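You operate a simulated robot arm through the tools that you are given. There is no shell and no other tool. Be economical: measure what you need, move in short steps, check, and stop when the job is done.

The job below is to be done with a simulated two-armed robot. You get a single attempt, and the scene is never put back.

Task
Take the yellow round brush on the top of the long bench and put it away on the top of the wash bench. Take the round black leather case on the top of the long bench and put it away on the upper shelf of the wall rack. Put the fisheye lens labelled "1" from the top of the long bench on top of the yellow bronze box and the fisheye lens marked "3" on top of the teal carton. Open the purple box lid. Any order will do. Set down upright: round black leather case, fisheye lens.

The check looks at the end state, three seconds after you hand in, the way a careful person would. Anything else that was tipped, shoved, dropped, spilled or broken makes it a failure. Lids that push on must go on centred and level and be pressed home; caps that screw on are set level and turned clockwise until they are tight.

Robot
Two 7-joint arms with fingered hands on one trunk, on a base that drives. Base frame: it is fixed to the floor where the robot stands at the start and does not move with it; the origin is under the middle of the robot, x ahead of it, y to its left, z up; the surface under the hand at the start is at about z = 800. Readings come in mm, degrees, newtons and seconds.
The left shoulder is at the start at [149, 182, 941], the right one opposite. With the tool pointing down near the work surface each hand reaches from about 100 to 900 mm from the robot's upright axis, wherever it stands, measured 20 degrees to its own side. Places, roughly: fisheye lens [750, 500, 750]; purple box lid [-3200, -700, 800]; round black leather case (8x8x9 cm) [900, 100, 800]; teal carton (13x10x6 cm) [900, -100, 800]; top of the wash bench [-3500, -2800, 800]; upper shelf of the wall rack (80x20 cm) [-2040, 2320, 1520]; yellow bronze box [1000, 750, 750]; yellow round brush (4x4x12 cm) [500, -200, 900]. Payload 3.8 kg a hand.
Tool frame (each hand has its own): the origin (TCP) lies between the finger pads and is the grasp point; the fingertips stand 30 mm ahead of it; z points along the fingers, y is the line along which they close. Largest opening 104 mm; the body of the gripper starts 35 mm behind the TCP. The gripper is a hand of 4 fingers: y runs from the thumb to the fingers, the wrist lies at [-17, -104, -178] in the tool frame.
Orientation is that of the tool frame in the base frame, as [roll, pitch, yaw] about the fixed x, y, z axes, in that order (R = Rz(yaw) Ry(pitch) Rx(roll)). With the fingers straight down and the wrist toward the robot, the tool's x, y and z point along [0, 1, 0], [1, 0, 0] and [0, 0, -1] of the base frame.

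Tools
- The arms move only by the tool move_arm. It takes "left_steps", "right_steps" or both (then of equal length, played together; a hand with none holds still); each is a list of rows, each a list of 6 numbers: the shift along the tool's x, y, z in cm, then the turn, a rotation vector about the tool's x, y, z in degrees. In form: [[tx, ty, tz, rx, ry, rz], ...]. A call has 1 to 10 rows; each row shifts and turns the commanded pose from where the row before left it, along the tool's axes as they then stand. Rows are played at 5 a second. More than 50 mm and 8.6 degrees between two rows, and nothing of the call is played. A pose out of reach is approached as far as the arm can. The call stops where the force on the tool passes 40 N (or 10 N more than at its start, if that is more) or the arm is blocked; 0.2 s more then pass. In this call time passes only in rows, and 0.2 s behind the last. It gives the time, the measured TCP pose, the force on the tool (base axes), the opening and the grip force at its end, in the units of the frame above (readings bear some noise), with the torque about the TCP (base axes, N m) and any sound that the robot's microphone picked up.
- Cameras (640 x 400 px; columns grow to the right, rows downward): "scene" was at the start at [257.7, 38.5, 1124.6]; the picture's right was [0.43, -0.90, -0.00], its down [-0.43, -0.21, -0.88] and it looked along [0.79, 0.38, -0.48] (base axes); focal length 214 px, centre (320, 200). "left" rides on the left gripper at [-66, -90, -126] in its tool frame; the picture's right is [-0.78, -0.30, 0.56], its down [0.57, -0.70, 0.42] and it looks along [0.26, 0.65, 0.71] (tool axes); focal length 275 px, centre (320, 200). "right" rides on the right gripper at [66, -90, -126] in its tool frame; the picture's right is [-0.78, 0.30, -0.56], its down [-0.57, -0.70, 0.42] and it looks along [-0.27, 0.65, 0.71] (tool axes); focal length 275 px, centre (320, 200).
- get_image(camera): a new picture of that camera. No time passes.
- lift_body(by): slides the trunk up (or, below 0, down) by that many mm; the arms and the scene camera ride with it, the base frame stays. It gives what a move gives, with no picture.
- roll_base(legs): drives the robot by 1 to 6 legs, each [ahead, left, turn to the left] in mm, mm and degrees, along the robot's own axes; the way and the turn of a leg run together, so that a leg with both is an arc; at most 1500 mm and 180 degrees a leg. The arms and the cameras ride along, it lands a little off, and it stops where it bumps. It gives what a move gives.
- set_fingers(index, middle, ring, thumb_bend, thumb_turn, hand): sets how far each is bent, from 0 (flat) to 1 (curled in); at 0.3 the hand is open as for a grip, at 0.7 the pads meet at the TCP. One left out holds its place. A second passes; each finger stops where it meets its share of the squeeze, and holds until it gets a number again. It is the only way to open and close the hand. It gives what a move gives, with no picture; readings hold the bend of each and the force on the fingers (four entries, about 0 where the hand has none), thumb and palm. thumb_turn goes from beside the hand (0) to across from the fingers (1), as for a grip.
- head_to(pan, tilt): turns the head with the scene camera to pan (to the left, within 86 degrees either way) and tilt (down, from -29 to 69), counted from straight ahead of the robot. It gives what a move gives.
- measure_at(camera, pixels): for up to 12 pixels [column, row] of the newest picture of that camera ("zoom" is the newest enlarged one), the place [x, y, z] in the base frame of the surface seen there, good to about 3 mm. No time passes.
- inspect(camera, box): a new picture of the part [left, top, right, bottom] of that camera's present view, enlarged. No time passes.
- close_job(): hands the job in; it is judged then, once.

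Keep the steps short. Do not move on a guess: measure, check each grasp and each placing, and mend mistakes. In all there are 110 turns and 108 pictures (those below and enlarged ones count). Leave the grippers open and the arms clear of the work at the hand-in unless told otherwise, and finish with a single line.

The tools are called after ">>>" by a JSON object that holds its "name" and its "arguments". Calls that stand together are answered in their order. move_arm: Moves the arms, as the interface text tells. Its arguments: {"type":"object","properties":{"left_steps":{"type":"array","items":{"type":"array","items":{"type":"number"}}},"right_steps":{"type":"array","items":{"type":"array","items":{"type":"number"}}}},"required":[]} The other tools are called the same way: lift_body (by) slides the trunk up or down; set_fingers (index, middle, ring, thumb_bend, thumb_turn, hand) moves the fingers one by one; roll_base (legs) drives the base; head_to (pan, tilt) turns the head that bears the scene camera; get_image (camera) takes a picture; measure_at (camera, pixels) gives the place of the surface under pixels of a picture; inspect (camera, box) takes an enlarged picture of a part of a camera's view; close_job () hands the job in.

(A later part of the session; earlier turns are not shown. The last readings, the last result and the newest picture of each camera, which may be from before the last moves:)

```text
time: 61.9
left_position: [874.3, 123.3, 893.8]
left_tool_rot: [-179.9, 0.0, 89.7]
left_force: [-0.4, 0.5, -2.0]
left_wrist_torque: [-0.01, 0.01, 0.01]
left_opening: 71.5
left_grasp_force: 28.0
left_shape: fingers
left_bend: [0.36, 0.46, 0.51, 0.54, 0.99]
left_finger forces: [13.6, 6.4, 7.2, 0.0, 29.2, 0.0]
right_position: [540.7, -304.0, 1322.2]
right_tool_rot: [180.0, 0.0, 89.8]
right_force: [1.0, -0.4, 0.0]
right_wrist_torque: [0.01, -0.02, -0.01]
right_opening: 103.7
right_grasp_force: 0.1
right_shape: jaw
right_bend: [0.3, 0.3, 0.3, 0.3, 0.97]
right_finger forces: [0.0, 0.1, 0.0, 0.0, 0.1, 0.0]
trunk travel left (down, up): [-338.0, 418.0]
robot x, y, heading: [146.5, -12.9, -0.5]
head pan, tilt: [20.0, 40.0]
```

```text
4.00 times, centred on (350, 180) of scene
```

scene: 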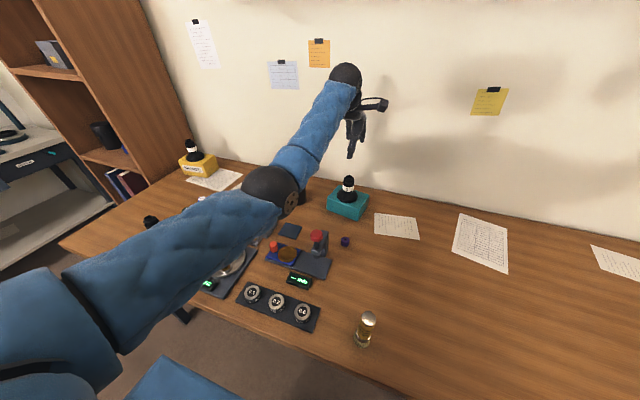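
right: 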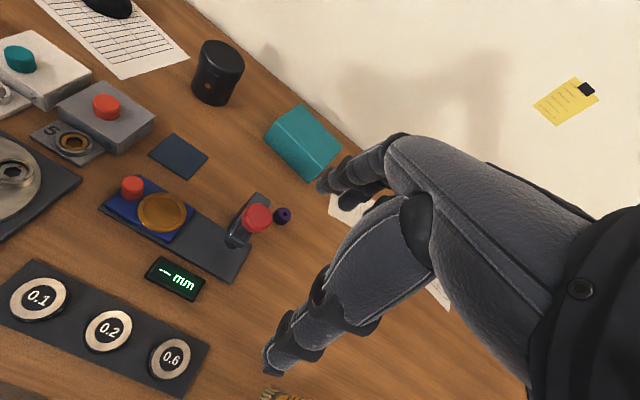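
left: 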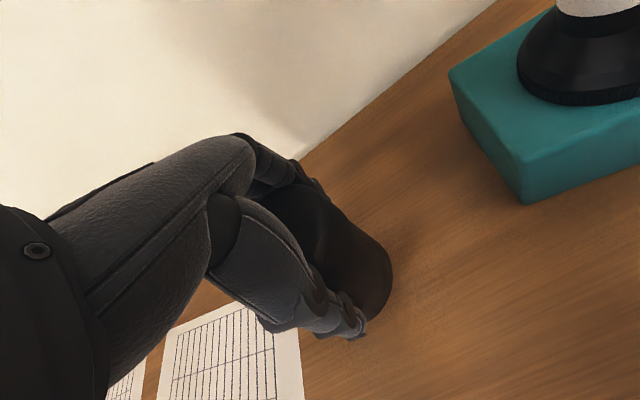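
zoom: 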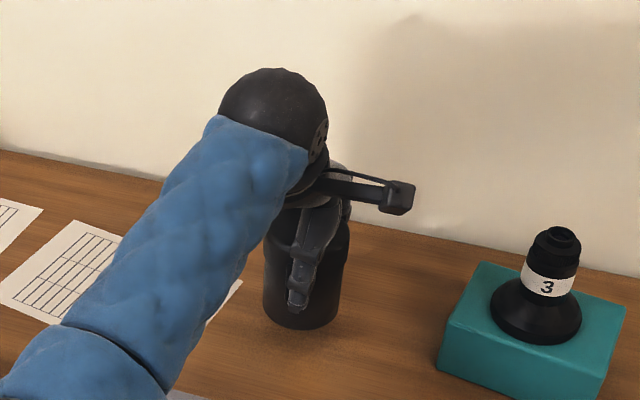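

The case is held upright. I'll raise it 13 cm, retract the left hand 24 cm over the bench, then back the base 200 mm for the brush.

>>> {"name": "move_arm", "arguments": {"left_steps": [[0, 0, -4.5, 0, 0, 0], [0, 0, -4.5, 0, 0, 0], [0, 0, -4, 0, 0, 0], [0.5, -4, 0, 0, 0, 0], [0.5, -4, 0, 0, 0, 0], [0.5, -4, 0, 0, 0, 0], [1.5, -4, 0, 0, 0, 0], [2, -4, 0, 0, 0, 0], [2, -4, 0, 0, 0, 0]]}}

>>> {"name": "roll_base", "arguments": {"legs": [[-200, 0, 0]]}}

>>> {"name": "head_to", "arguments": {"pan": -20, "tilt": 45}}

>>> {"name": "get_image", "arguments": {"camera": "scene"}}

>>> {"name": "get_image", "arguments": {"camera": "right"}}

```text
time: 64.1
left_position: [650.0, 216.1, 1029.7]
left_tool_rot: [177.7, -2.5, 92.2]
left_force: [0.2, -0.2, -1.2]
left_wrist_torque: [0.01, -0.03, 0.04]
left_opening: 71.1
left_grasp_force: 27.0
left_shape: fingers
left_bend: [0.37, 0.46, 0.51, 0.54, 0.99]
left_finger forces: [13.4, 6.3, 7.3, 0.0, 27.4, 0.1]
left hand out of reach, approached as far as the arm can: row 9
right_position: [540.8, -304.9, 1322.9]
right_tool_rot: [-179.9, -0.1, 89.9]
right_force: [0.1, -1.5, -1.2]
right_wrist_torque: [0.0, 0.03, 0.01]
right_opening: 103.4
right_grasp_force: 0.1
right_shape: jaw
right_bend: [0.3, 0.3, 0.3, 0.3, 0.97]
right_finger forces: [0.1, 0.1, 0.0, 0.0, 0.0, 0.0]
trunk travel left (down, up): [-338.0, 418.0]
robot x, y, heading: [147.9, -11.9, -0.2]
head pan, tilt: [20.0, 40.0]
stopped in row 9 (left hand): the arm was blocked; the commanded pose is now the measured one
```

```text
time: 65.7
left_position: [448.9, 218.4, 1028.4]
left_tool_rot: [177.5, -2.4, 92.1]
left_force: [-1.2, 0.5, -1.2]
left_wrist_torque: [-0.02, 0.0, 0.04]
left_opening: 71.1
left_grasp_force: 27.1
left_shape: fingers
left_bend: [0.37, 0.46, 0.51, 0.54, 0.99]
left_finger forces: [13.4, 6.3, 7.3, 0.0, 27.3, 0.0]
right_position: [339.5, -303.6, 1322.4]
right_tool_rot: [-180.0, 0.1, 89.9]
right_force: [-1.3, 0.0, 0.4]
right_wrist_torque: [0.01, -0.01, 0.01]
right_opening: 103.8
right_grasp_force: 0.0
right_shape: jaw
right_bend: [0.3, 0.3, 0.3, 0.3, 0.97]
right_finger forces: [0.0, 0.0, 0.1, 0.1, 0.0, 0.1]
trunk travel left (down, up): [-338.0, 418.0]
robot x, y, heading: [-53.4, -12.2, 0.0]
head pan, tilt: [20.0, 40.0]
```

```text
time: 66.7
left_position: [450.8, 219.6, 1028.7]
left_tool_rot: [177.7, -2.6, 92.4]
left_force: [-0.5, 0.1, -1.9]
left_wrist_torque: [-0.04, -0.02, -0.03]
left_opening: 71.1
left_grasp_force: 27.2
left_shape: fingers
left_bend: [0.37, 0.46, 0.51, 0.54, 0.99]
left_finger forces: [13.3, 6.4, 7.3, 0.0, 27.3, 0.0]
right_position: [341.4, -302.4, 1322.2]
right_tool_rot: [-179.9, 0.0, 89.9]
right_force: [-0.4, -0.6, -0.1]
right_wrist_torque: [0.01, -0.03, 0.0]
right_opening: 103.8
right_grasp_force: 0.0
right_shape: jaw
right_bend: [0.3, 0.3, 0.3, 0.3, 0.97]
right_finger forces: [0.0, 0.1, 0.0, 0.0, 0.0, 0.0]
trunk travel left (down, up): [-338.0, 418.0]
robot x, y, heading: [-50.2, -12.1, -0.2]
head pan, tilt: [-20.0, 45.0]
```

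```text
59 pictures are left
```

scene: 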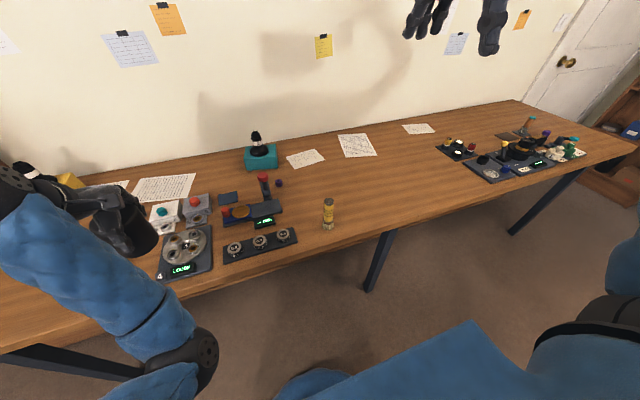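

```text
58 pictures are left
```

right: 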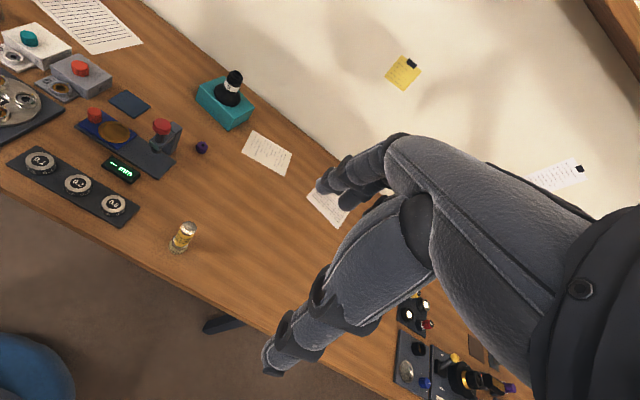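

I'll measure the brush again from both views.

>>> {"name": "measure_at", "arguments": {"camera": "right", "pixels": [[190, 226], [187, 230], [183, 238]]}}

>>> {"name": "inspect", "arguments": {"camera": "scene", "box": [290, 180, 370, 240]}}

>>> {"name": "measure_at", "arguments": {"camera": "zoom", "pixels": [[307, 160], [307, 200], [285, 230], [322, 230], [303, 260], [300, 330]]}}

>>> {"name": "move_arm", "arguments": {"right_steps": [[2.2, 3.4, 2, 0, 0, 0], [2.2, 3.4, 2, 0, 0, 0], [2.2, 3.4, 2, 0, 0, 0], [2.2, 3.4, 2, 0, 0, 0], [0, 0, 4.8, 0, 0, 0], [0, 0, 4.8, 0, 0, 0], [0, 0, 4.8, 0, 0, 0], [0, 0, 4.8, 0, 0, 0]]}}

>>> {"name": "get_image", "arguments": {"camera": "right"}}

```text
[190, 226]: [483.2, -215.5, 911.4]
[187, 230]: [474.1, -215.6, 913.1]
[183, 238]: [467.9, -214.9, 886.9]
```

```text
6.67 times, centred on (330, 210) of scene
```

zoom: 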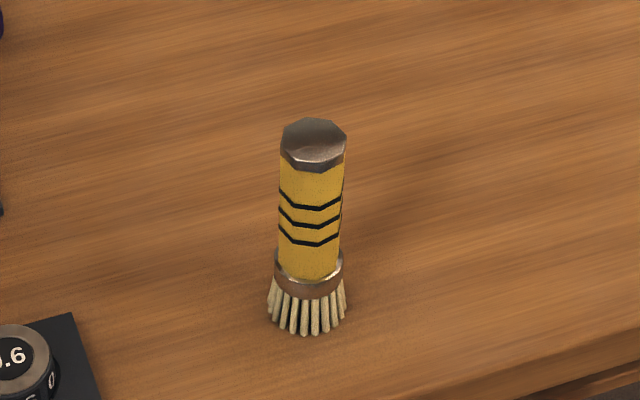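

```text
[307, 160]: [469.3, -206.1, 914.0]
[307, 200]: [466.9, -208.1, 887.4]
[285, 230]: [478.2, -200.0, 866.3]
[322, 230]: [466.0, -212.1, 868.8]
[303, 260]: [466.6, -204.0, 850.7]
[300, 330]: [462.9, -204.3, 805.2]
```

```text
time: 68.5
left_position: [450.8, 219.6, 1027.8]
left_tool_rot: [177.5, -2.5, 92.2]
left_force: [-1.0, -1.4, -1.5]
left_wrist_torque: [0.0, -0.01, 0.01]
left_opening: 71.2
left_grasp_force: 26.9
left_shape: fingers
left_bend: [0.37, 0.46, 0.51, 0.54, 0.99]
left_finger forces: [13.3, 6.4, 7.2, 0.0, 27.1, 0.0]
right_position: [476.0, -215.3, 1047.9]
right_tool_rot: [180.0, 0.0, 89.9]
right_force: [0.3, 0.8, 0.7]
right_wrist_torque: [0.04, 0.03, 0.01]
right_opening: 103.8
right_grasp_force: 0.0
right_shape: jaw
right_bend: [0.3, 0.3, 0.3, 0.3, 0.97]
right_finger forces: [0.0, 0.0, 0.0, 0.0, 0.1, 0.0]
trunk travel left (down, up): [-338.0, 418.0]
robot x, y, heading: [-51.8, -14.6, -0.0]
head pan, tilt: [-20.0, 45.0]
```

```text
56 pictures are left
```

right: 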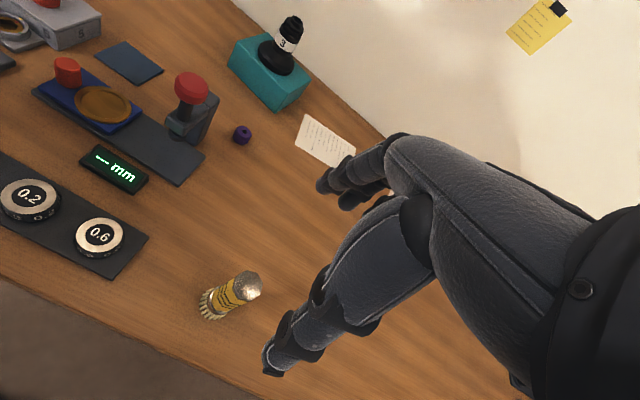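

The brush axis is about (480,-212), top 914. I'll nudge over it, lower to z≈886 and look before closing.

>>> {"name": "move_arm", "arguments": {"right_steps": [[0.3, 0.4, 4, 0, 0, 0], [0, 0, 4, 0, 0, 0], [0, 0, 4, 0, 0, 0], [0, 0, 4, 0, 0, 0]]}}

>>> {"name": "get_image", "arguments": {"camera": "right"}}

```text
time: 69.5
left_position: [451.8, 219.2, 1029.2]
left_tool_rot: [177.6, -2.5, 92.3]
left_force: [-0.2, 0.2, -1.3]
left_wrist_torque: [-0.01, 0.02, -0.01]
left_opening: 71.2
left_grasp_force: 26.7
left_shape: fingers
left_bend: [0.37, 0.46, 0.51, 0.54, 0.99]
left_finger forces: [13.3, 6.4, 7.3, 0.0, 27.1, 0.0]
right_position: [481.1, -211.6, 890.9]
right_tool_rot: [-179.9, 0.0, 89.9]
right_force: [-0.9, 0.0, 0.5]
right_wrist_torque: [-0.02, -0.02, 0.02]
right_opening: 103.8
right_grasp_force: 0.0
right_shape: jaw
right_bend: [0.3, 0.3, 0.3, 0.3, 0.97]
right_finger forces: [0.1, 0.0, 0.0, 0.0, 0.0, 0.1]
trunk travel left (down, up): [-338.0, 418.0]
robot x, y, heading: [-49.6, -14.3, -0.2]
head pan, tilt: [-20.0, 45.0]
```

```text
55 pictures are left
```

right: 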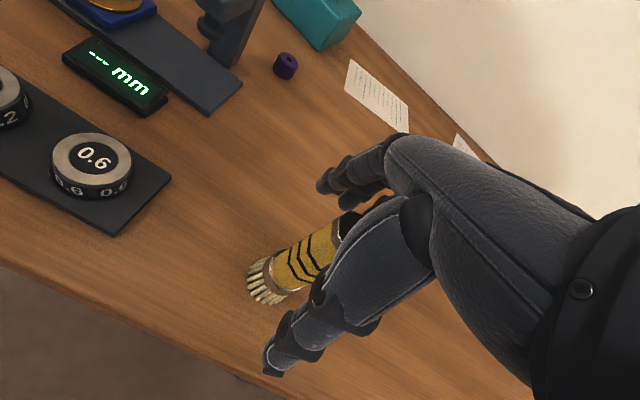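

The brush handle is between thumb and fingers. I'll close in two stages, lift, and check.

>>> {"name": "set_fingers", "arguments": {"hand": "right", "index": 0.57, "middle": 0.57, "ring": 0.57, "thumb_bend": 0.56, "thumb_turn": 1}}

>>> {"name": "set_fingers", "arguments": {"hand": "right", "index": 0.74, "middle": 0.74, "ring": 0.6, "thumb_bend": 0.74}}

>>> {"name": "move_arm", "arguments": {"right_steps": [[0, 0, -2, 0, 0, 0], [0, 0, -4, 0, 0, 0], [0, 0, -4.5, 0, 0, 0], [0, 0, -4.5, 0, 0, 0]]}}

>>> {"name": "get_image", "arguments": {"camera": "right"}}

```text
time: 70.5
left_position: [451.4, 218.4, 1028.2]
left_tool_rot: [177.5, -2.5, 92.2]
left_force: [1.2, 0.5, -1.5]
left_wrist_torque: [0.0, 0.0, 0.0]
left_opening: 71.4
left_grasp_force: 27.2
left_shape: fingers
left_bend: [0.37, 0.46, 0.51, 0.54, 0.99]
left_finger forces: [13.3, 6.5, 7.4, 0.1, 27.0, 0.1]
right_position: [479.7, -212.8, 891.3]
right_tool_rot: [-180.0, 0.0, 89.9]
right_force: [-1.2, -0.3, -0.4]
right_wrist_torque: [-0.01, 0.0, -0.02]
right_opening: 38.8
right_grasp_force: 0.1
right_shape: fingers
right_bend: [0.56, 0.56, 0.56, 0.56, 1.0]
right_finger forces: [0.0, 0.1, 0.0, 0.1, 0.0, 0.0]
trunk travel left (down, up): [-338.0, 418.0]
robot x, y, heading: [-53.2, -10.6, -0.2]
head pan, tilt: [-20.0, 45.0]
```

```text
time: 71.5
left_position: [450.7, 218.6, 1028.4]
left_tool_rot: [177.6, -2.6, 92.2]
left_force: [0.1, -0.7, -1.7]
left_wrist_torque: [-0.02, 0.07, -0.01]
left_opening: 71.1
left_grasp_force: 27.1
left_shape: fingers
left_bend: [0.37, 0.46, 0.51, 0.54, 0.99]
left_finger forces: [13.3, 6.4, 7.3, 0.0, 27.0, 0.1]
right_position: [479.8, -211.6, 891.4]
right_tool_rot: [180.0, 0.1, 89.9]
right_force: [-0.4, 0.7, 0.2]
right_wrist_torque: [0.01, -0.02, -0.01]
right_opening: 22.9
right_grasp_force: 15.0
right_shape: fingers
right_bend: [0.63, 0.65, 0.6, 0.62, 1.0]
right_finger forces: [7.9, 7.8, 0.1, 0.0, 14.9, 0.0]
trunk travel left (down, up): [-338.0, 418.0]
robot x, y, heading: [-51.0, -14.9, -0.1]
head pan, tilt: [-20.0, 45.0]
```

```text
time: 72.5
left_position: [450.5, 219.3, 1027.6]
left_tool_rot: [177.6, -2.4, 92.4]
left_force: [-0.5, -0.4, -2.0]
left_wrist_torque: [-0.05, 0.02, 0.02]
left_opening: 71.0
left_grasp_force: 26.6
left_shape: fingers
left_bend: [0.37, 0.46, 0.51, 0.54, 0.99]
left_finger forces: [13.4, 6.4, 7.3, 0.0, 27.1, 0.0]
right_position: [482.1, -212.0, 1041.1]
right_tool_rot: [180.0, 0.0, 89.8]
right_force: [-0.2, -0.3, -1.1]
right_wrist_torque: [-0.01, 0.0, 0.0]
right_opening: 22.7
right_grasp_force: 15.3
right_shape: fingers
right_bend: [0.63, 0.65, 0.6, 0.62, 1.0]
right_finger forces: [7.8, 7.7, 0.0, 0.0, 14.6, 0.1]
trunk travel left (down, up): [-338.0, 418.0]
robot x, y, heading: [-46.8, -8.8, 0.0]
head pan, tilt: [-20.0, 45.0]
```

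```text
54 pictures are left
```

right: 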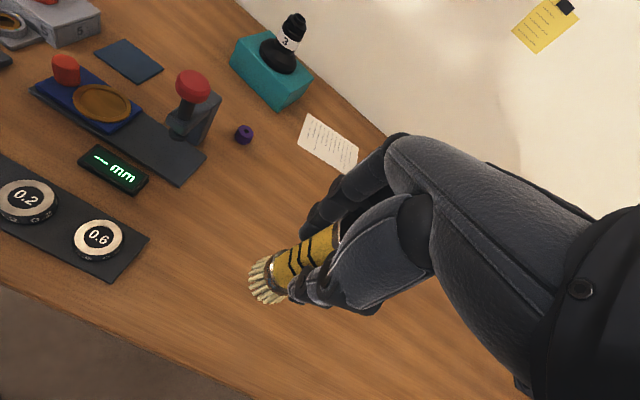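

The brush is held. I'll back up 600 mm, turn left 90° toward the rack, and look.

>>> {"name": "roll_base", "arguments": {"legs": [[-600, 0, 0], [0, 0, 90]]}}

>>> {"name": "head_to", "arguments": {"pan": 30, "tilt": 15}}

>>> {"name": "get_image", "arguments": {"camera": "scene"}}

```text
time: 79.8
left_position: [-884.4, 492.7, 1028.0]
left_tool_rot: [177.6, -2.3, -178.0]
left_force: [0.5, -0.2, -1.1]
left_wrist_torque: [0.03, -0.01, -0.02]
left_opening: 70.5
left_grasp_force: 25.2
left_shape: fingers
left_bend: [0.37, 0.46, 0.52, 0.54, 0.99]
left_finger forces: [12.5, 6.1, 7.6, 0.1, 24.7, 0.1]
right_position: [-452.7, 522.9, 1039.1]
right_tool_rot: [-180.0, 0.1, 179.6]
right_force: [0.4, 0.8, -1.2]
right_wrist_torque: [0.02, 0.02, -0.01]
right_opening: 22.5
right_grasp_force: 15.1
right_shape: fingers
right_bend: [0.63, 0.65, 0.6, 0.62, 1.0]
right_finger forces: [7.6, 7.6, 0.0, 0.0, 14.1, 0.0]
trunk travel left (down, up): [-338.0, 418.0]
robot x, y, heading: [-653.2, -7.4, 89.6]
head pan, tilt: [-20.0, 45.0]
```

```text
time: 80.9
left_position: [-883.9, 492.3, 1028.7]
left_tool_rot: [177.6, -2.5, -178.0]
left_force: [-0.1, -0.7, -2.0]
left_wrist_torque: [-0.02, -0.01, 0.01]
left_opening: 70.6
left_grasp_force: 25.1
left_shape: fingers
left_bend: [0.37, 0.46, 0.52, 0.54, 0.99]
left_finger forces: [12.6, 6.2, 7.5, 0.1, 24.7, 0.0]
right_position: [-453.8, 521.2, 1039.2]
right_tool_rot: [-180.0, 0.0, 179.6]
right_force: [0.4, 0.4, -0.2]
right_wrist_torque: [0.0, -0.01, 0.02]
right_opening: 22.4
right_grasp_force: 15.0
right_shape: fingers
right_bend: [0.63, 0.65, 0.6, 0.62, 1.0]
right_finger forces: [7.6, 7.5, 0.0, 0.0, 14.1, 0.1]
trunk travel left (down, up): [-338.0, 418.0]
robot x, y, heading: [-654.2, -10.7, 89.4]
head pan, tilt: [30.0, 15.0]
```

```text
53 pictures are left
```

scene: 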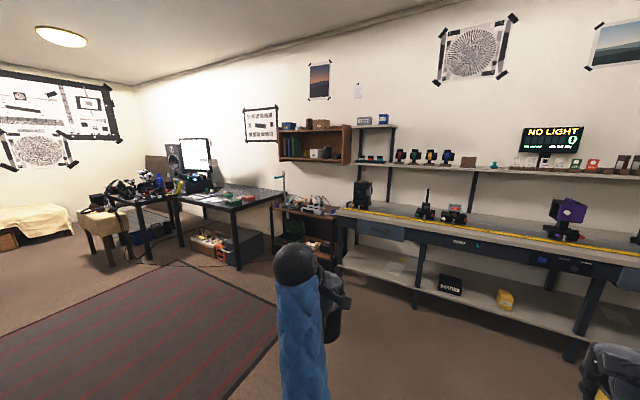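

The wooden wall rack is at about (315,145). I'll enlarge and measure it.

>>> {"name": "inspect", "arguments": {"camera": "scene", "box": [240, 100, 400, 260]}}

>>> {"name": "measure_at", "arguments": {"camera": "zoom", "pixels": [[157, 128], [430, 110], [300, 113], [280, 120], [360, 110], [160, 240], [440, 262], [150, 440], [370, 430], [420, 430], [80, 380], [350, 200]]}}

```text
2.50 times, centred on (320, 180) of scene
```

zoom: 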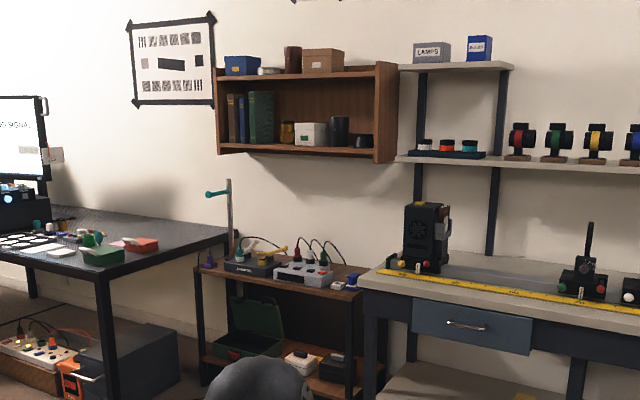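

```text
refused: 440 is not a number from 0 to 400
```

>>> {"name": "measure_at", "arguments": {"camera": "zoom", "pixels": [[219, 76], [377, 68], [360, 70], [240, 65], [325, 60], [292, 62], [380, 155], [240, 150], [200, 272], [350, 290], [368, 285], [230, 235]]}}

```text
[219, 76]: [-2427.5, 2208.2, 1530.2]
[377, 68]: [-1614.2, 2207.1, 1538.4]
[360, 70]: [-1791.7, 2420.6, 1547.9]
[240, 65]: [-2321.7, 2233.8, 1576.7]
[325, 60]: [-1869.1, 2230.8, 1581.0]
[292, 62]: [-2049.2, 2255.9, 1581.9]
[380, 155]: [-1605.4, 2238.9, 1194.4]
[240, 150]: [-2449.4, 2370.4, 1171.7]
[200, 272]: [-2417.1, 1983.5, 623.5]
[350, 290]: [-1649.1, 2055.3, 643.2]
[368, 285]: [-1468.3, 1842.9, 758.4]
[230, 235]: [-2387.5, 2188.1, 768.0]
```

The top board spans x −2430…−1610, y 2208…2420, at z≈1530. It looks free at its right end, x≈−1760…−1620. I'll drive left 1036 and ahead 1200 over free floor, then raise the trunk to see the board's top.

>>> {"name": "roll_base", "arguments": {"legs": [[0, 1036, 0], [1200, 0, 0]]}}

>>> {"name": "lift_body", "arguments": {"by": 418}}

>>> {"name": "head_to", "arguments": {"pan": 0, "tilt": 15}}

>>> {"name": "get_image", "arguments": {"camera": "scene"}}

```text
time: 91.9
left_position: [-1889.1, 1701.4, 1027.5]
left_tool_rot: [177.6, -2.6, -178.8]
left_force: [0.0, -0.1, -1.7]
left_wrist_torque: [-0.02, -0.01, -0.04]
left_opening: 70.2
left_grasp_force: 25.6
left_shape: fingers
left_bend: [0.37, 0.46, 0.52, 0.54, 0.99]
left_finger forces: [12.6, 6.1, 7.6, 0.1, 24.5, 0.1]
right_position: [-1459.3, 1724.6, 1038.8]
right_tool_rot: [-179.9, 0.1, 179.0]
right_force: [-0.8, 0.0, 0.0]
right_wrist_torque: [0.0, 0.01, 0.01]
right_opening: 22.4
right_grasp_force: 14.7
right_shape: fingers
right_bend: [0.63, 0.65, 0.6, 0.62, 1.0]
right_finger forces: [7.7, 7.7, 0.1, 0.1, 14.1, 0.0]
trunk travel left (down, up): [-338.0, 418.0]
robot x, y, heading: [-1665.8, 1194.2, 89.0]
head pan, tilt: [30.0, 15.0]
```

```text
refused: 418 is not a number from -400 to 400
```

```text
time: 92.9
left_position: [-1889.2, 1701.2, 1028.2]
left_tool_rot: [177.6, -2.5, -178.7]
left_force: [0.5, -1.2, -1.3]
left_wrist_torque: [0.0, 0.0, -0.01]
left_opening: 70.3
left_grasp_force: 24.5
left_shape: fingers
left_bend: [0.37, 0.46, 0.52, 0.54, 0.99]
left_finger forces: [12.7, 6.1, 7.6, 0.0, 24.6, 0.0]
right_position: [-1459.1, 1725.2, 1039.1]
right_tool_rot: [180.0, -0.1, 179.0]
right_force: [0.5, 0.2, 0.3]
right_wrist_torque: [-0.01, -0.01, -0.01]
right_opening: 22.2
right_grasp_force: 14.8
right_shape: fingers
right_bend: [0.63, 0.65, 0.6, 0.62, 1.0]
right_finger forces: [7.7, 7.7, 0.0, 0.0, 14.2, 0.0]
trunk travel left (down, up): [-338.0, 418.0]
robot x, y, heading: [-1667.7, 1195.1, 88.8]
head pan, tilt: [0.0, 15.0]
```

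```text
51 pictures are left
```

scene: 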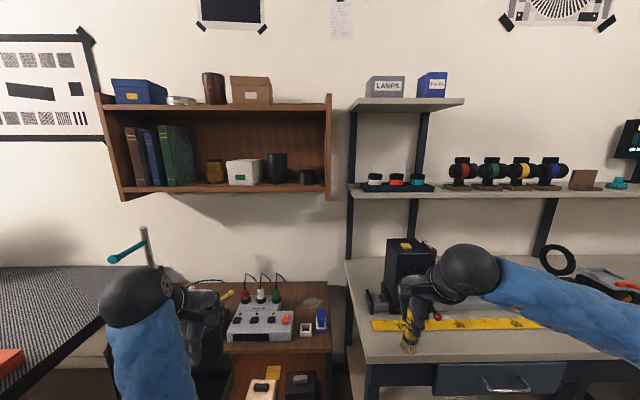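

I'll raise the trunk 400 and measure the board, the neighbouring grey shelves, and the free spot.

>>> {"name": "lift_body", "arguments": {"by": 400}}

>>> {"name": "head_to", "arguments": {"pan": 5, "tilt": 25}}

>>> {"name": "get_image", "arguments": {"camera": "scene"}}

```text
time: 96.7
left_position: [-1891.9, 1702.3, 1427.7]
left_tool_rot: [177.6, -2.5, -178.7]
left_force: [0.2, 1.0, -1.1]
left_wrist_torque: [0.02, 0.02, 0.02]
left_opening: 70.4
left_grasp_force: 25.7
left_shape: fingers
left_bend: [0.38, 0.46, 0.52, 0.54, 0.99]
left_finger forces: [12.5, 6.1, 7.5, 0.0, 24.5, 0.0]
right_position: [-1458.8, 1724.3, 1438.9]
right_tool_rot: [-179.8, 0.1, 178.9]
right_force: [0.6, -0.7, -0.9]
right_wrist_torque: [0.03, -0.01, -0.02]
right_opening: 22.3
right_grasp_force: 14.6
right_shape: fingers
right_bend: [0.63, 0.65, 0.6, 0.62, 1.0]
right_finger forces: [7.7, 7.7, 0.0, 0.0, 14.3, 0.1]
trunk travel left (down, up): [-738.0, 18.0]
robot x, y, heading: [-1668.7, 1195.2, 89.0]
head pan, tilt: [0.0, 15.0]
```

```text
time: 97.4
left_position: [-1889.4, 1702.1, 1427.7]
left_tool_rot: [177.6, -2.5, -178.7]
left_force: [-0.5, -0.5, -1.5]
left_wrist_torque: [0.03, -0.02, -0.02]
left_opening: 70.6
left_grasp_force: 25.1
left_shape: fingers
left_bend: [0.38, 0.46, 0.52, 0.54, 0.99]
left_finger forces: [12.5, 6.2, 7.5, 0.0, 24.5, 0.1]
right_position: [-1458.9, 1725.0, 1441.0]
right_tool_rot: [180.0, 0.0, 178.9]
right_force: [0.4, -0.8, -0.7]
right_wrist_torque: [0.01, -0.01, -0.03]
right_opening: 22.2
right_grasp_force: 14.5
right_shape: fingers
right_bend: [0.63, 0.65, 0.6, 0.62, 1.0]
right_finger forces: [7.8, 7.7, 0.1, 0.1, 14.2, 0.0]
trunk travel left (down, up): [-738.0, 18.0]
robot x, y, heading: [-1670.4, 1193.9, 88.9]
head pan, tilt: [5.0, 25.0]
```

```text
50 pictures are left
```

scene: 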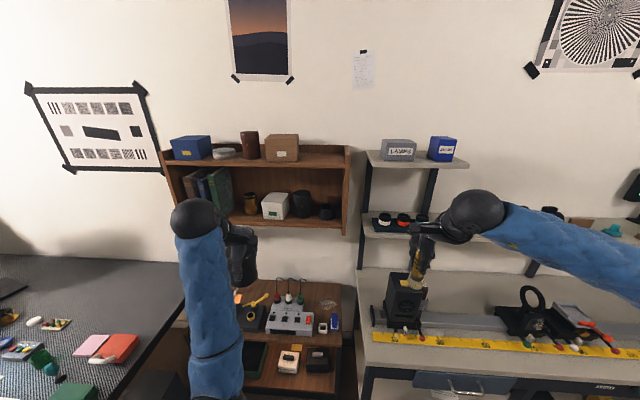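

>>> {"name": "measure_at", "arguments": {"camera": "scene", "pixels": [[325, 155], [325, 148], [325, 165], [345, 165], [300, 158], [285, 150], [297, 145], [400, 163], [375, 160], [375, 232], [347, 150], [310, 163]]}}

>>> {"name": "inspect", "arguments": {"camera": "scene", "box": [240, 110, 400, 220]}}

```text
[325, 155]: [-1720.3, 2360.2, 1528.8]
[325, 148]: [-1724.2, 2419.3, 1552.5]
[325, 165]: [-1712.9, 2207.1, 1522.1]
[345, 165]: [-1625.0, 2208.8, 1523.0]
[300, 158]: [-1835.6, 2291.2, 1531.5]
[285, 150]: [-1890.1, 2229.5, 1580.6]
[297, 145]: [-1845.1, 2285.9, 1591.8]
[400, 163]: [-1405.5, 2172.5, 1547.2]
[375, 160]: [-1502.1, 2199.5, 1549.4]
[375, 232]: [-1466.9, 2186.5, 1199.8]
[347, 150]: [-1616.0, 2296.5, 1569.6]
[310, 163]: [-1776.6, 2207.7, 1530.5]
```

```text
3.64 times, centred on (320, 165) of scene
```

zoom: 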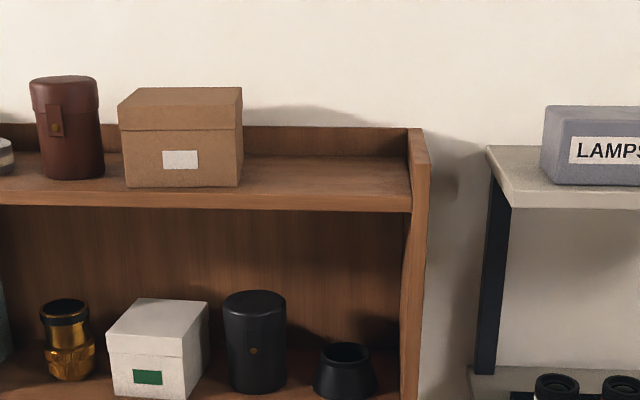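

The free spot on the board is x −1835…−1635 at z≈1530; the target is (−1733, 2300). I'll raise the left hand 24 cm, level its 3.5° tilt, and shift it 15.8 cm to the right, all while clear of the rack.

>>> {"name": "move_arm", "arguments": {"left_steps": [[0, 0, -4, 2.3, -2.5, 0], [-2.6, 0, -4, 0, 0, 0], [-2.6, 0, -4, 0, 0, 0], [-2.6, 0, -4, 0, 0, 0], [-2.6, 0, -4, 0, 0, 0], [-2.6, 0, -4, 0, 0, 0], [-2.6, 0, 0, 0, 0, 0]]}}

>>> {"name": "get_image", "arguments": {"camera": "scene"}}

```text
time: 99.0
left_position: [-1737.7, 1784.0, 1631.2]
left_tool_rot: [179.9, 0.0, -178.8]
left_force: [0.3, -0.4, -2.7]
left_wrist_torque: [0.01, 0.04, -0.02]
left_opening: 70.2
left_grasp_force: 24.7
left_shape: fingers
left_bend: [0.38, 0.46, 0.52, 0.54, 0.99]
left_finger forces: [12.2, 6.0, 7.5, 0.0, 23.6, 0.0]
left hand out of reach, approached as far as the arm can: row 1, 2, 3, 4, 5, 6
right_position: [-1457.8, 1725.4, 1439.1]
right_tool_rot: [-180.0, 0.0, 178.8]
right_force: [-0.7, 0.0, -0.7]
right_wrist_torque: [0.0, 0.03, 0.0]
right_opening: 22.2
right_grasp_force: 14.9
right_shape: fingers
right_bend: [0.63, 0.65, 0.6, 0.62, 1.0]
right_finger forces: [7.8, 7.7, 0.0, 0.0, 14.3, 0.0]
trunk travel left (down, up): [-738.0, 18.0]
robot x, y, heading: [-1667.4, 1195.5, 88.9]
head pan, tilt: [5.0, 25.0]
```

```text
48 pictures are left
```

scene: 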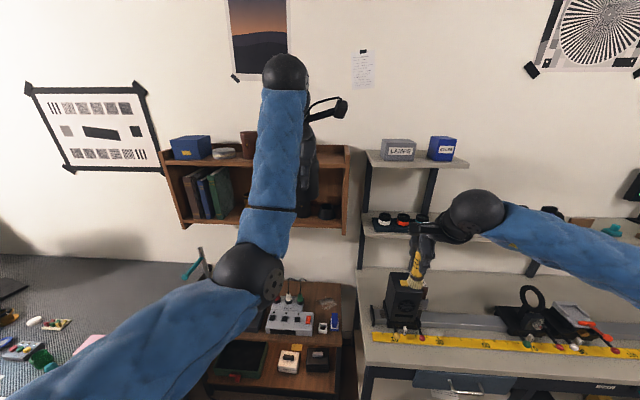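

Level now at z 1631. I'll extend forward 18 cm and up 3.5 cm before driving.

>>> {"name": "move_arm", "arguments": {"left_steps": [[0, 4, 0, 0, 0, 0], [0, 4, 0, 0, 0, 0], [0, 4, -1, 0, 0, 0], [0, 4, -1, 0, 0, 0], [0, 4, -1.5, 0, 0, 0]]}}

>>> {"name": "get_image", "arguments": {"camera": "left"}}

```text
time: 100.2
left_position: [-1745.2, 1883.9, 1632.6]
left_tool_rot: [179.9, 0.1, -178.8]
left_force: [-0.7, 0.0, -1.0]
left_wrist_torque: [0.04, 0.0, 0.03]
left_opening: 69.5
left_grasp_force: 24.1
left_shape: fingers
left_bend: [0.38, 0.46, 0.52, 0.54, 0.99]
left_finger forces: [11.8, 6.0, 7.4, 0.0, 22.7, 0.0]
left hand out of reach, approached as far as the arm can: row 3, 4, 5
right_position: [-1459.1, 1725.3, 1439.8]
right_tool_rot: [180.0, 0.1, 178.9]
right_force: [-0.3, 0.3, -0.6]
right_wrist_torque: [-0.02, 0.0, 0.03]
right_opening: 22.3
right_grasp_force: 15.3
right_shape: fingers
right_bend: [0.63, 0.65, 0.6, 0.62, 1.0]
right_finger forces: [7.8, 7.8, 0.0, 0.1, 14.2, 0.0]
trunk travel left (down, up): [-738.0, 18.0]
robot x, y, heading: [-1670.0, 1196.2, 89.2]
head pan, tilt: [5.0, 25.0]
```

```text
47 pictures are left
```

left: 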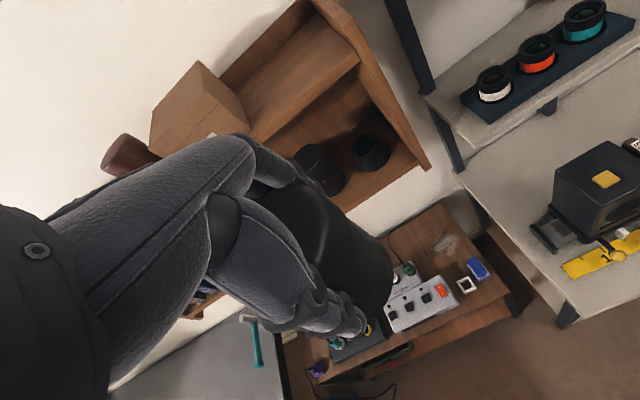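

The reach limit at this height is about 690 mm ahead of the axis, so the base must come to y≈1565. I'll look down to see the base's front and the bench clearance.

>>> {"name": "head_to", "arguments": {"pan": -25, "tilt": 69}}

>>> {"name": "get_image", "arguments": {"camera": "scene"}}

```text
time: 101.3
left_position: [-1744.6, 1886.4, 1633.6]
left_tool_rot: [180.0, 0.0, -178.7]
left_force: [-0.5, 0.0, -0.7]
left_wrist_torque: [0.01, 0.0, -0.01]
left_opening: 69.4
left_grasp_force: 23.9
left_shape: fingers
left_bend: [0.38, 0.46, 0.52, 0.54, 0.99]
left_finger forces: [11.9, 5.9, 7.4, 0.0, 22.6, 0.0]
right_position: [-1458.3, 1725.5, 1439.1]
right_tool_rot: [-179.9, -0.1, 178.9]
right_force: [0.6, 0.6, -0.3]
right_wrist_torque: [0.01, 0.01, 0.01]
right_opening: 22.4
right_grasp_force: 15.1
right_shape: fingers
right_bend: [0.63, 0.65, 0.6, 0.62, 1.0]
right_finger forces: [7.8, 7.9, 0.1, 0.0, 14.1, 0.1]
trunk travel left (down, up): [-738.0, 18.0]
robot x, y, heading: [-1666.9, 1194.5, 88.5]
head pan, tilt: [-25.0, 68.8]
```

```text
46 pictures are left
```

scene: 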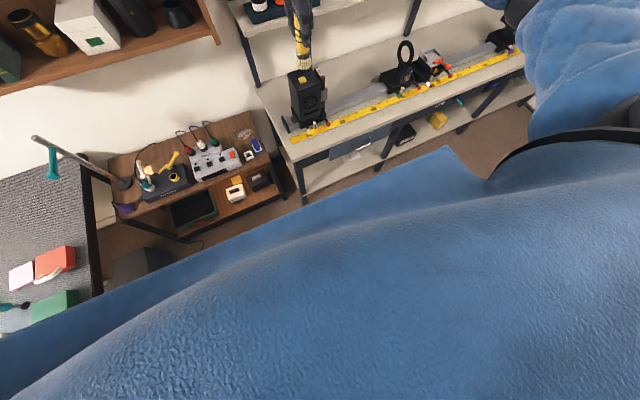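

>>> {"name": "measure_at", "arguments": {"camera": "scene", "pixels": [[443, 155], [300, 215], [150, 290], [20, 345], [300, 190], [180, 235], [400, 180], [262, 108], [350, 145]]}}

```text
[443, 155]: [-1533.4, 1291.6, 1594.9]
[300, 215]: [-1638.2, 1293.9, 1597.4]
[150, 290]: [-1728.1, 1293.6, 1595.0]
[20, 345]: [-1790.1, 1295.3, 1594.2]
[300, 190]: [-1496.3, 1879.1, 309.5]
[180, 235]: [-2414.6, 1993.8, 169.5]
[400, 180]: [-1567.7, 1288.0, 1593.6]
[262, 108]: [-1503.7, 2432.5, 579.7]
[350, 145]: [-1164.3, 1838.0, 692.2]
```

Only the chest is visible. By geometry the base stays about 70 mm or more clear of the bench corner (−1500,1840) at y≈1570. The right hand would come close to the LAMPS shelf (front y 2172), so I'll draw it back about 9 cm first.

>>> {"name": "move_arm", "arguments": {"right_steps": [[-0.5, -3, 0, 0, 0, 0], [-0.5, -3, 0, 0, 0, 0], [-0.5, -3, 0, 0, 0, 0]]}}

>>> {"name": "head_to", "arguments": {"pan": 5, "tilt": 25}}

```text
time: 102.1
left_position: [-1744.7, 1885.0, 1633.8]
left_tool_rot: [179.9, 0.0, -178.7]
left_force: [-0.2, 0.0, -1.9]
left_wrist_torque: [-0.03, -0.05, 0.0]
left_opening: 69.4
left_grasp_force: 23.6
left_shape: fingers
left_bend: [0.38, 0.46, 0.52, 0.54, 0.99]
left_finger forces: [11.6, 6.0, 7.4, 0.1, 22.8, 0.0]
right_position: [-1444.8, 1634.2, 1441.2]
right_tool_rot: [180.0, -0.1, 178.9]
right_force: [-0.3, 0.0, -1.1]
right_wrist_torque: [0.05, 0.02, 0.02]
right_opening: 22.2
right_grasp_force: 14.5
right_shape: fingers
right_bend: [0.63, 0.65, 0.6, 0.62, 1.0]
right_finger forces: [7.7, 7.9, 0.0, 0.0, 14.2, 0.0]
trunk travel left (down, up): [-738.0, 18.0]
robot x, y, heading: [-1672.4, 1194.6, 88.8]
head pan, tilt: [-25.0, 68.8]
```

```text
time: 103.2
left_position: [-1744.6, 1884.7, 1635.2]
left_tool_rot: [179.9, 0.0, -178.8]
left_force: [-0.4, 0.1, -1.0]
left_wrist_torque: [0.0, 0.01, 0.03]
left_opening: 69.3
left_grasp_force: 23.9
left_shape: fingers
left_bend: [0.38, 0.46, 0.52, 0.54, 0.99]
left_finger forces: [11.7, 5.8, 7.4, 0.0, 22.8, 0.0]
right_position: [-1444.7, 1634.9, 1442.1]
right_tool_rot: [-180.0, 0.0, 178.9]
right_force: [-0.4, 0.1, -0.6]
right_wrist_torque: [-0.01, -0.02, 0.0]
right_opening: 22.3
right_grasp_force: 14.5
right_shape: fingers
right_bend: [0.63, 0.65, 0.6, 0.62, 1.0]
right_finger forces: [7.7, 7.8, 0.0, 0.1, 14.1, 0.0]
trunk travel left (down, up): [-738.0, 18.0]
robot x, y, heading: [-1667.4, 1199.0, 88.8]
head pan, tilt: [5.0, 25.0]
```

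Retracted. I'll drive 300 ahead and check.

>>> {"name": "roll_base", "arguments": {"legs": [[300, 0, 0]]}}

>>> {"name": "get_image", "arguments": {"camera": "scene"}}

>>> {"name": "get_image", "arguments": {"camera": "left"}}

```text
time: 105.3
left_position: [-1737.7, 2183.8, 1633.6]
left_tool_rot: [179.8, 0.1, -178.9]
left_force: [0.4, 0.4, -1.8]
left_wrist_torque: [0.02, -0.02, -0.01]
left_opening: 69.7
left_grasp_force: 23.4
left_shape: fingers
left_bend: [0.38, 0.46, 0.52, 0.54, 0.99]
left_finger forces: [11.7, 5.9, 7.4, 0.0, 22.7, 0.0]
right_position: [-1439.0, 1933.6, 1441.5]
right_tool_rot: [-180.0, 0.0, 178.8]
right_force: [0.1, 0.5, -0.4]
right_wrist_torque: [0.02, 0.02, 0.0]
right_opening: 22.5
right_grasp_force: 15.1
right_shape: fingers
right_bend: [0.63, 0.65, 0.6, 0.62, 1.0]
right_finger forces: [7.9, 7.8, 0.1, 0.0, 14.2, 0.0]
trunk travel left (down, up): [-738.0, 18.0]
robot x, y, heading: [-1664.1, 1494.7, 88.7]
head pan, tilt: [5.0, 25.0]
```

```text
45 pictures are left
```

scene: 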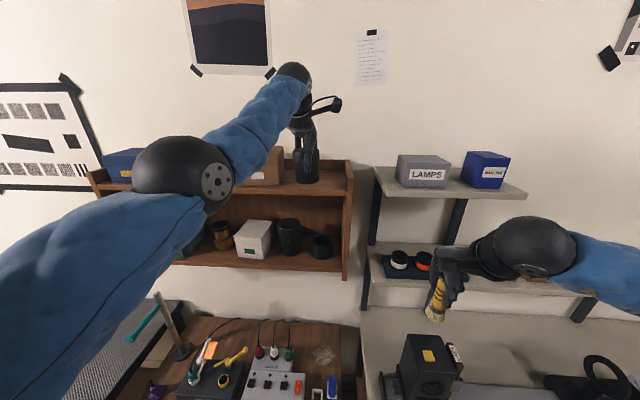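

```text
44 pictures are left
```

left: 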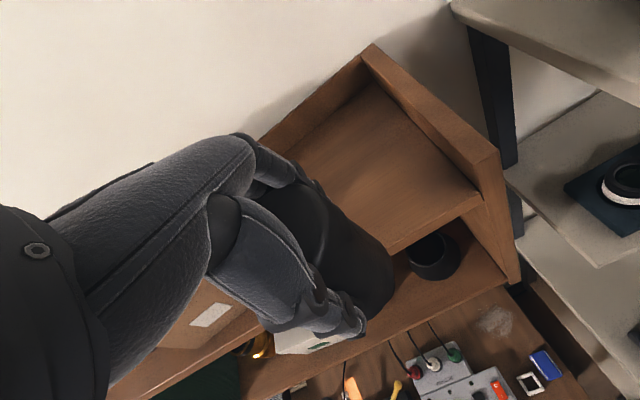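

All clear. I'll shift 1.5 cm right by the arm and drive 85 more.

>>> {"name": "move_arm", "arguments": {"left_steps": [[-1.2, 0, 0, 0, 0, 0]]}}

>>> {"name": "roll_base", "arguments": {"legs": [[85, 0, 0]]}}

>>> {"name": "get_image", "arguments": {"camera": "left"}}

>>> {"name": "inspect", "arguments": {"camera": "scene", "box": [220, 80, 380, 200]}}

```text
time: 105.7
left_position: [-1724.6, 2181.6, 1632.5]
left_tool_rot: [179.9, 0.0, -178.9]
left_force: [0.5, -0.2, -1.8]
left_wrist_torque: [0.04, 0.0, -0.01]
left_opening: 69.7
left_grasp_force: 23.5
left_shape: fingers
left_bend: [0.38, 0.46, 0.52, 0.54, 0.99]
left_finger forces: [11.7, 5.9, 7.4, 0.1, 22.7, 0.0]
left hand out of reach, approached as far as the arm can: row 1
right_position: [-1437.6, 1934.6, 1441.0]
right_tool_rot: [180.0, 0.0, 178.9]
right_force: [-0.4, -0.8, -0.5]
right_wrist_torque: [0.05, 0.02, 0.0]
right_opening: 22.6
right_grasp_force: 14.8
right_shape: fingers
right_bend: [0.63, 0.65, 0.6, 0.62, 1.0]
right_finger forces: [7.9, 7.8, 0.0, 0.0, 14.2, 0.1]
trunk travel left (down, up): [-738.0, 18.0]
robot x, y, heading: [-1660.6, 1498.7, 88.5]
head pan, tilt: [5.0, 25.0]
```

```text
time: 106.8
left_position: [-1722.8, 2266.4, 1634.9]
left_tool_rot: [179.9, 0.0, -179.0]
left_force: [-0.4, 0.3, -1.3]
left_wrist_torque: [0.01, 0.02, -0.04]
left_opening: 69.3
left_grasp_force: 23.3
left_shape: fingers
left_bend: [0.38, 0.46, 0.52, 0.54, 0.99]
left_finger forces: [11.7, 5.9, 7.4, 0.1, 22.5, 0.0]
right_position: [-1435.5, 2020.1, 1441.1]
right_tool_rot: [-180.0, 0.0, 178.6]
right_force: [-0.9, -0.5, -0.7]
right_wrist_torque: [0.0, 0.0, 0.04]
right_opening: 22.4
right_grasp_force: 14.9
right_shape: fingers
right_bend: [0.63, 0.65, 0.6, 0.62, 1.0]
right_finger forces: [7.9, 7.9, 0.1, 0.0, 14.3, 0.0]
trunk travel left (down, up): [-738.0, 18.0]
robot x, y, heading: [-1661.2, 1583.1, 88.7]
head pan, tilt: [5.0, 25.0]
```

```text
43 pictures are left
```

left: 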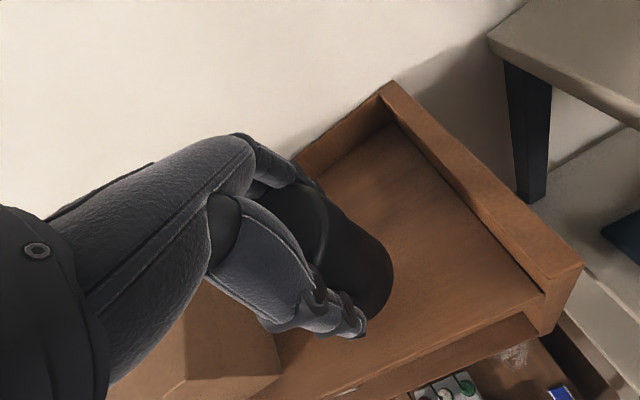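

```text
3.33 times, centred on (300, 140) of scene
```

zoom: 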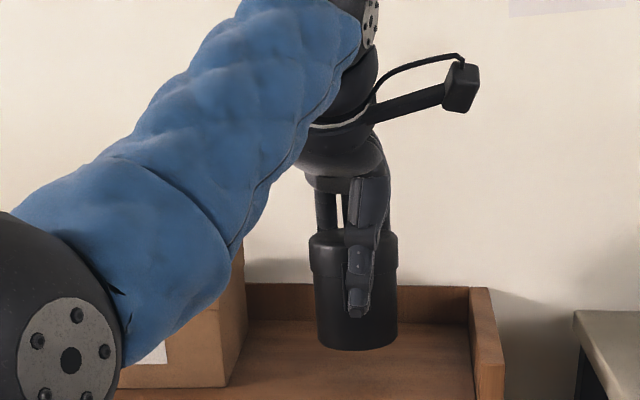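

The case is above the free spot at (−1723,2266). I'll lower 3 cm and re-read.

>>> {"name": "move_arm", "arguments": {"left_steps": [[0, 0, 1.5, 0, 0, 0], [0, 0, 1.2, 0, 0, 0], [0, 0, 0, 0, 0, 0]]}}

>>> {"name": "inspect", "arguments": {"camera": "scene", "box": [240, 100, 360, 200]}}

>>> {"name": "measure_at", "arguments": {"camera": "zoom", "pixels": [[295, 310], [295, 325], [295, 340], [260, 300], [330, 310]]}}

```text
time: 107.6
left_position: [-1723.0, 2270.5, 1606.4]
left_tool_rot: [180.0, 0.0, -179.0]
left_force: [0.5, 0.3, -1.7]
left_wrist_torque: [0.02, -0.03, 0.0]
left_opening: 69.4
left_grasp_force: 22.7
left_shape: fingers
left_bend: [0.38, 0.46, 0.52, 0.54, 0.99]
left_finger forces: [11.5, 5.8, 7.4, 0.1, 22.3, 0.1]
right_position: [-1434.5, 2022.6, 1441.1]
right_tool_rot: [-179.9, 0.0, 178.8]
right_force: [-0.2, -1.0, 0.2]
right_wrist_torque: [-0.01, 0.02, -0.01]
right_opening: 22.1
right_grasp_force: 14.3
right_shape: fingers
right_bend: [0.63, 0.65, 0.6, 0.62, 1.0]
right_finger forces: [7.8, 7.9, 0.0, 0.1, 14.2, 0.0]
trunk travel left (down, up): [-738.0, 18.0]
robot x, y, heading: [-1661.2, 1579.2, 88.9]
head pan, tilt: [5.0, 25.0]
```

```text
4.00 times, centred on (300, 150) of scene
```

zoom: 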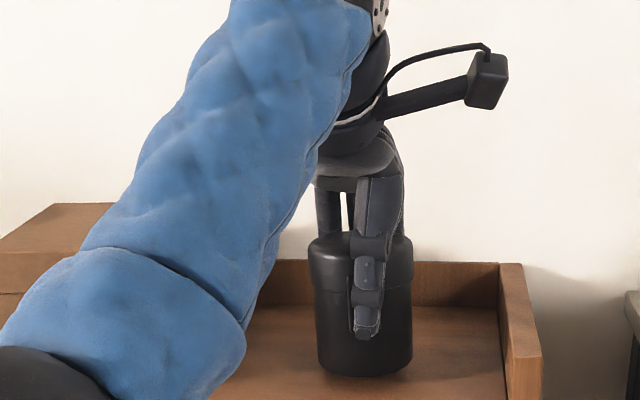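

```text
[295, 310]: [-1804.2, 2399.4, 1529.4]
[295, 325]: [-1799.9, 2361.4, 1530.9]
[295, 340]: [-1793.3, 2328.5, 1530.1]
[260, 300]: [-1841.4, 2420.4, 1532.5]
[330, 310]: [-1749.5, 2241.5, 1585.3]
```

>>> {"name": "move_arm", "arguments": {"left_steps": [[0, 0, 0.3, 0, 0, 0], [0, 0, 0.2, 0, 0, 0], [0, 0, 0.2, 0, 0, 0], [0, 0, 0, 0, 0, 0]]}}

>>> {"name": "move_arm", "arguments": {"left_steps": [[0, 0, 0.15, 0, 0, 0], [0, 0, 0, 0, 0, 0]]}}

>>> {"name": "move_arm", "arguments": {"left_steps": [[0, 0, 0.15, 0, 0, 0], [0, 0, 0, 0, 0, 0]]}}

```text
time: 108.6
left_position: [-1723.7, 2269.2, 1598.2]
left_tool_rot: [179.8, 0.1, -179.0]
left_force: [-0.3, 0.0, -1.9]
left_wrist_torque: [0.01, 0.0, -0.02]
left_opening: 69.4
left_grasp_force: 23.4
left_shape: fingers
left_bend: [0.38, 0.46, 0.52, 0.54, 0.99]
left_finger forces: [11.5, 5.9, 7.3, 0.1, 22.3, 0.0]
right_position: [-1434.6, 2021.7, 1439.9]
right_tool_rot: [179.9, -0.1, 178.7]
right_force: [0.0, -0.6, -1.2]
right_wrist_torque: [0.01, 0.01, -0.02]
right_opening: 22.3
right_grasp_force: 15.2
right_shape: fingers
right_bend: [0.63, 0.65, 0.6, 0.62, 1.0]
right_finger forces: [7.8, 8.0, 0.1, 0.0, 14.2, 0.0]
trunk travel left (down, up): [-738.0, 18.0]
robot x, y, heading: [-1660.1, 1582.0, 88.8]
head pan, tilt: [5.0, 25.0]
```

```text
time: 109.2
left_position: [-1721.9, 2268.5, 1597.3]
left_tool_rot: [179.8, 0.0, -179.1]
left_force: [0.3, 0.3, 0.3]
left_wrist_torque: [0.04, 0.02, -0.02]
left_opening: 69.3
left_grasp_force: 23.5
left_shape: fingers
left_bend: [0.38, 0.46, 0.52, 0.54, 0.99]
left_finger forces: [11.7, 6.1, 7.5, 0.0, 22.6, 0.0]
right_position: [-1435.7, 2021.0, 1441.2]
right_tool_rot: [180.0, 0.0, 178.7]
right_force: [-0.8, -1.0, 0.2]
right_wrist_torque: [0.02, 0.01, 0.0]
right_opening: 22.2
right_grasp_force: 14.8
right_shape: fingers
right_bend: [0.63, 0.65, 0.6, 0.62, 1.0]
right_finger forces: [7.8, 7.8, 0.1, 0.1, 14.2, 0.0]
trunk travel left (down, up): [-738.0, 18.0]
robot x, y, heading: [-1659.8, 1580.9, 88.5]
head pan, tilt: [5.0, 25.0]
```

```text
time: 109.8
left_position: [-1722.7, 2267.9, 1597.9]
left_tool_rot: [179.7, -0.1, -178.9]
left_force: [-0.2, 0.1, 5.2]
left_wrist_torque: [0.2, 0.17, -0.01]
left_opening: 69.7
left_grasp_force: 25.2
left_shape: fingers
left_bend: [0.38, 0.46, 0.52, 0.54, 0.99]
left_finger forces: [12.8, 6.4, 8.3, 0.0, 22.9, 0.0]
right_position: [-1434.3, 2019.8, 1440.3]
right_tool_rot: [-180.0, 0.0, 178.7]
right_force: [0.4, 0.5, -0.7]
right_wrist_torque: [0.01, 0.02, 0.0]
right_opening: 22.5
right_grasp_force: 14.6
right_shape: fingers
right_bend: [0.63, 0.65, 0.6, 0.62, 1.0]
right_finger forces: [7.9, 7.9, 0.0, 0.0, 14.2, 0.0]
trunk travel left (down, up): [-738.0, 18.0]
robot x, y, heading: [-1660.6, 1584.0, 88.6]
head pan, tilt: [5.0, 25.0]
```

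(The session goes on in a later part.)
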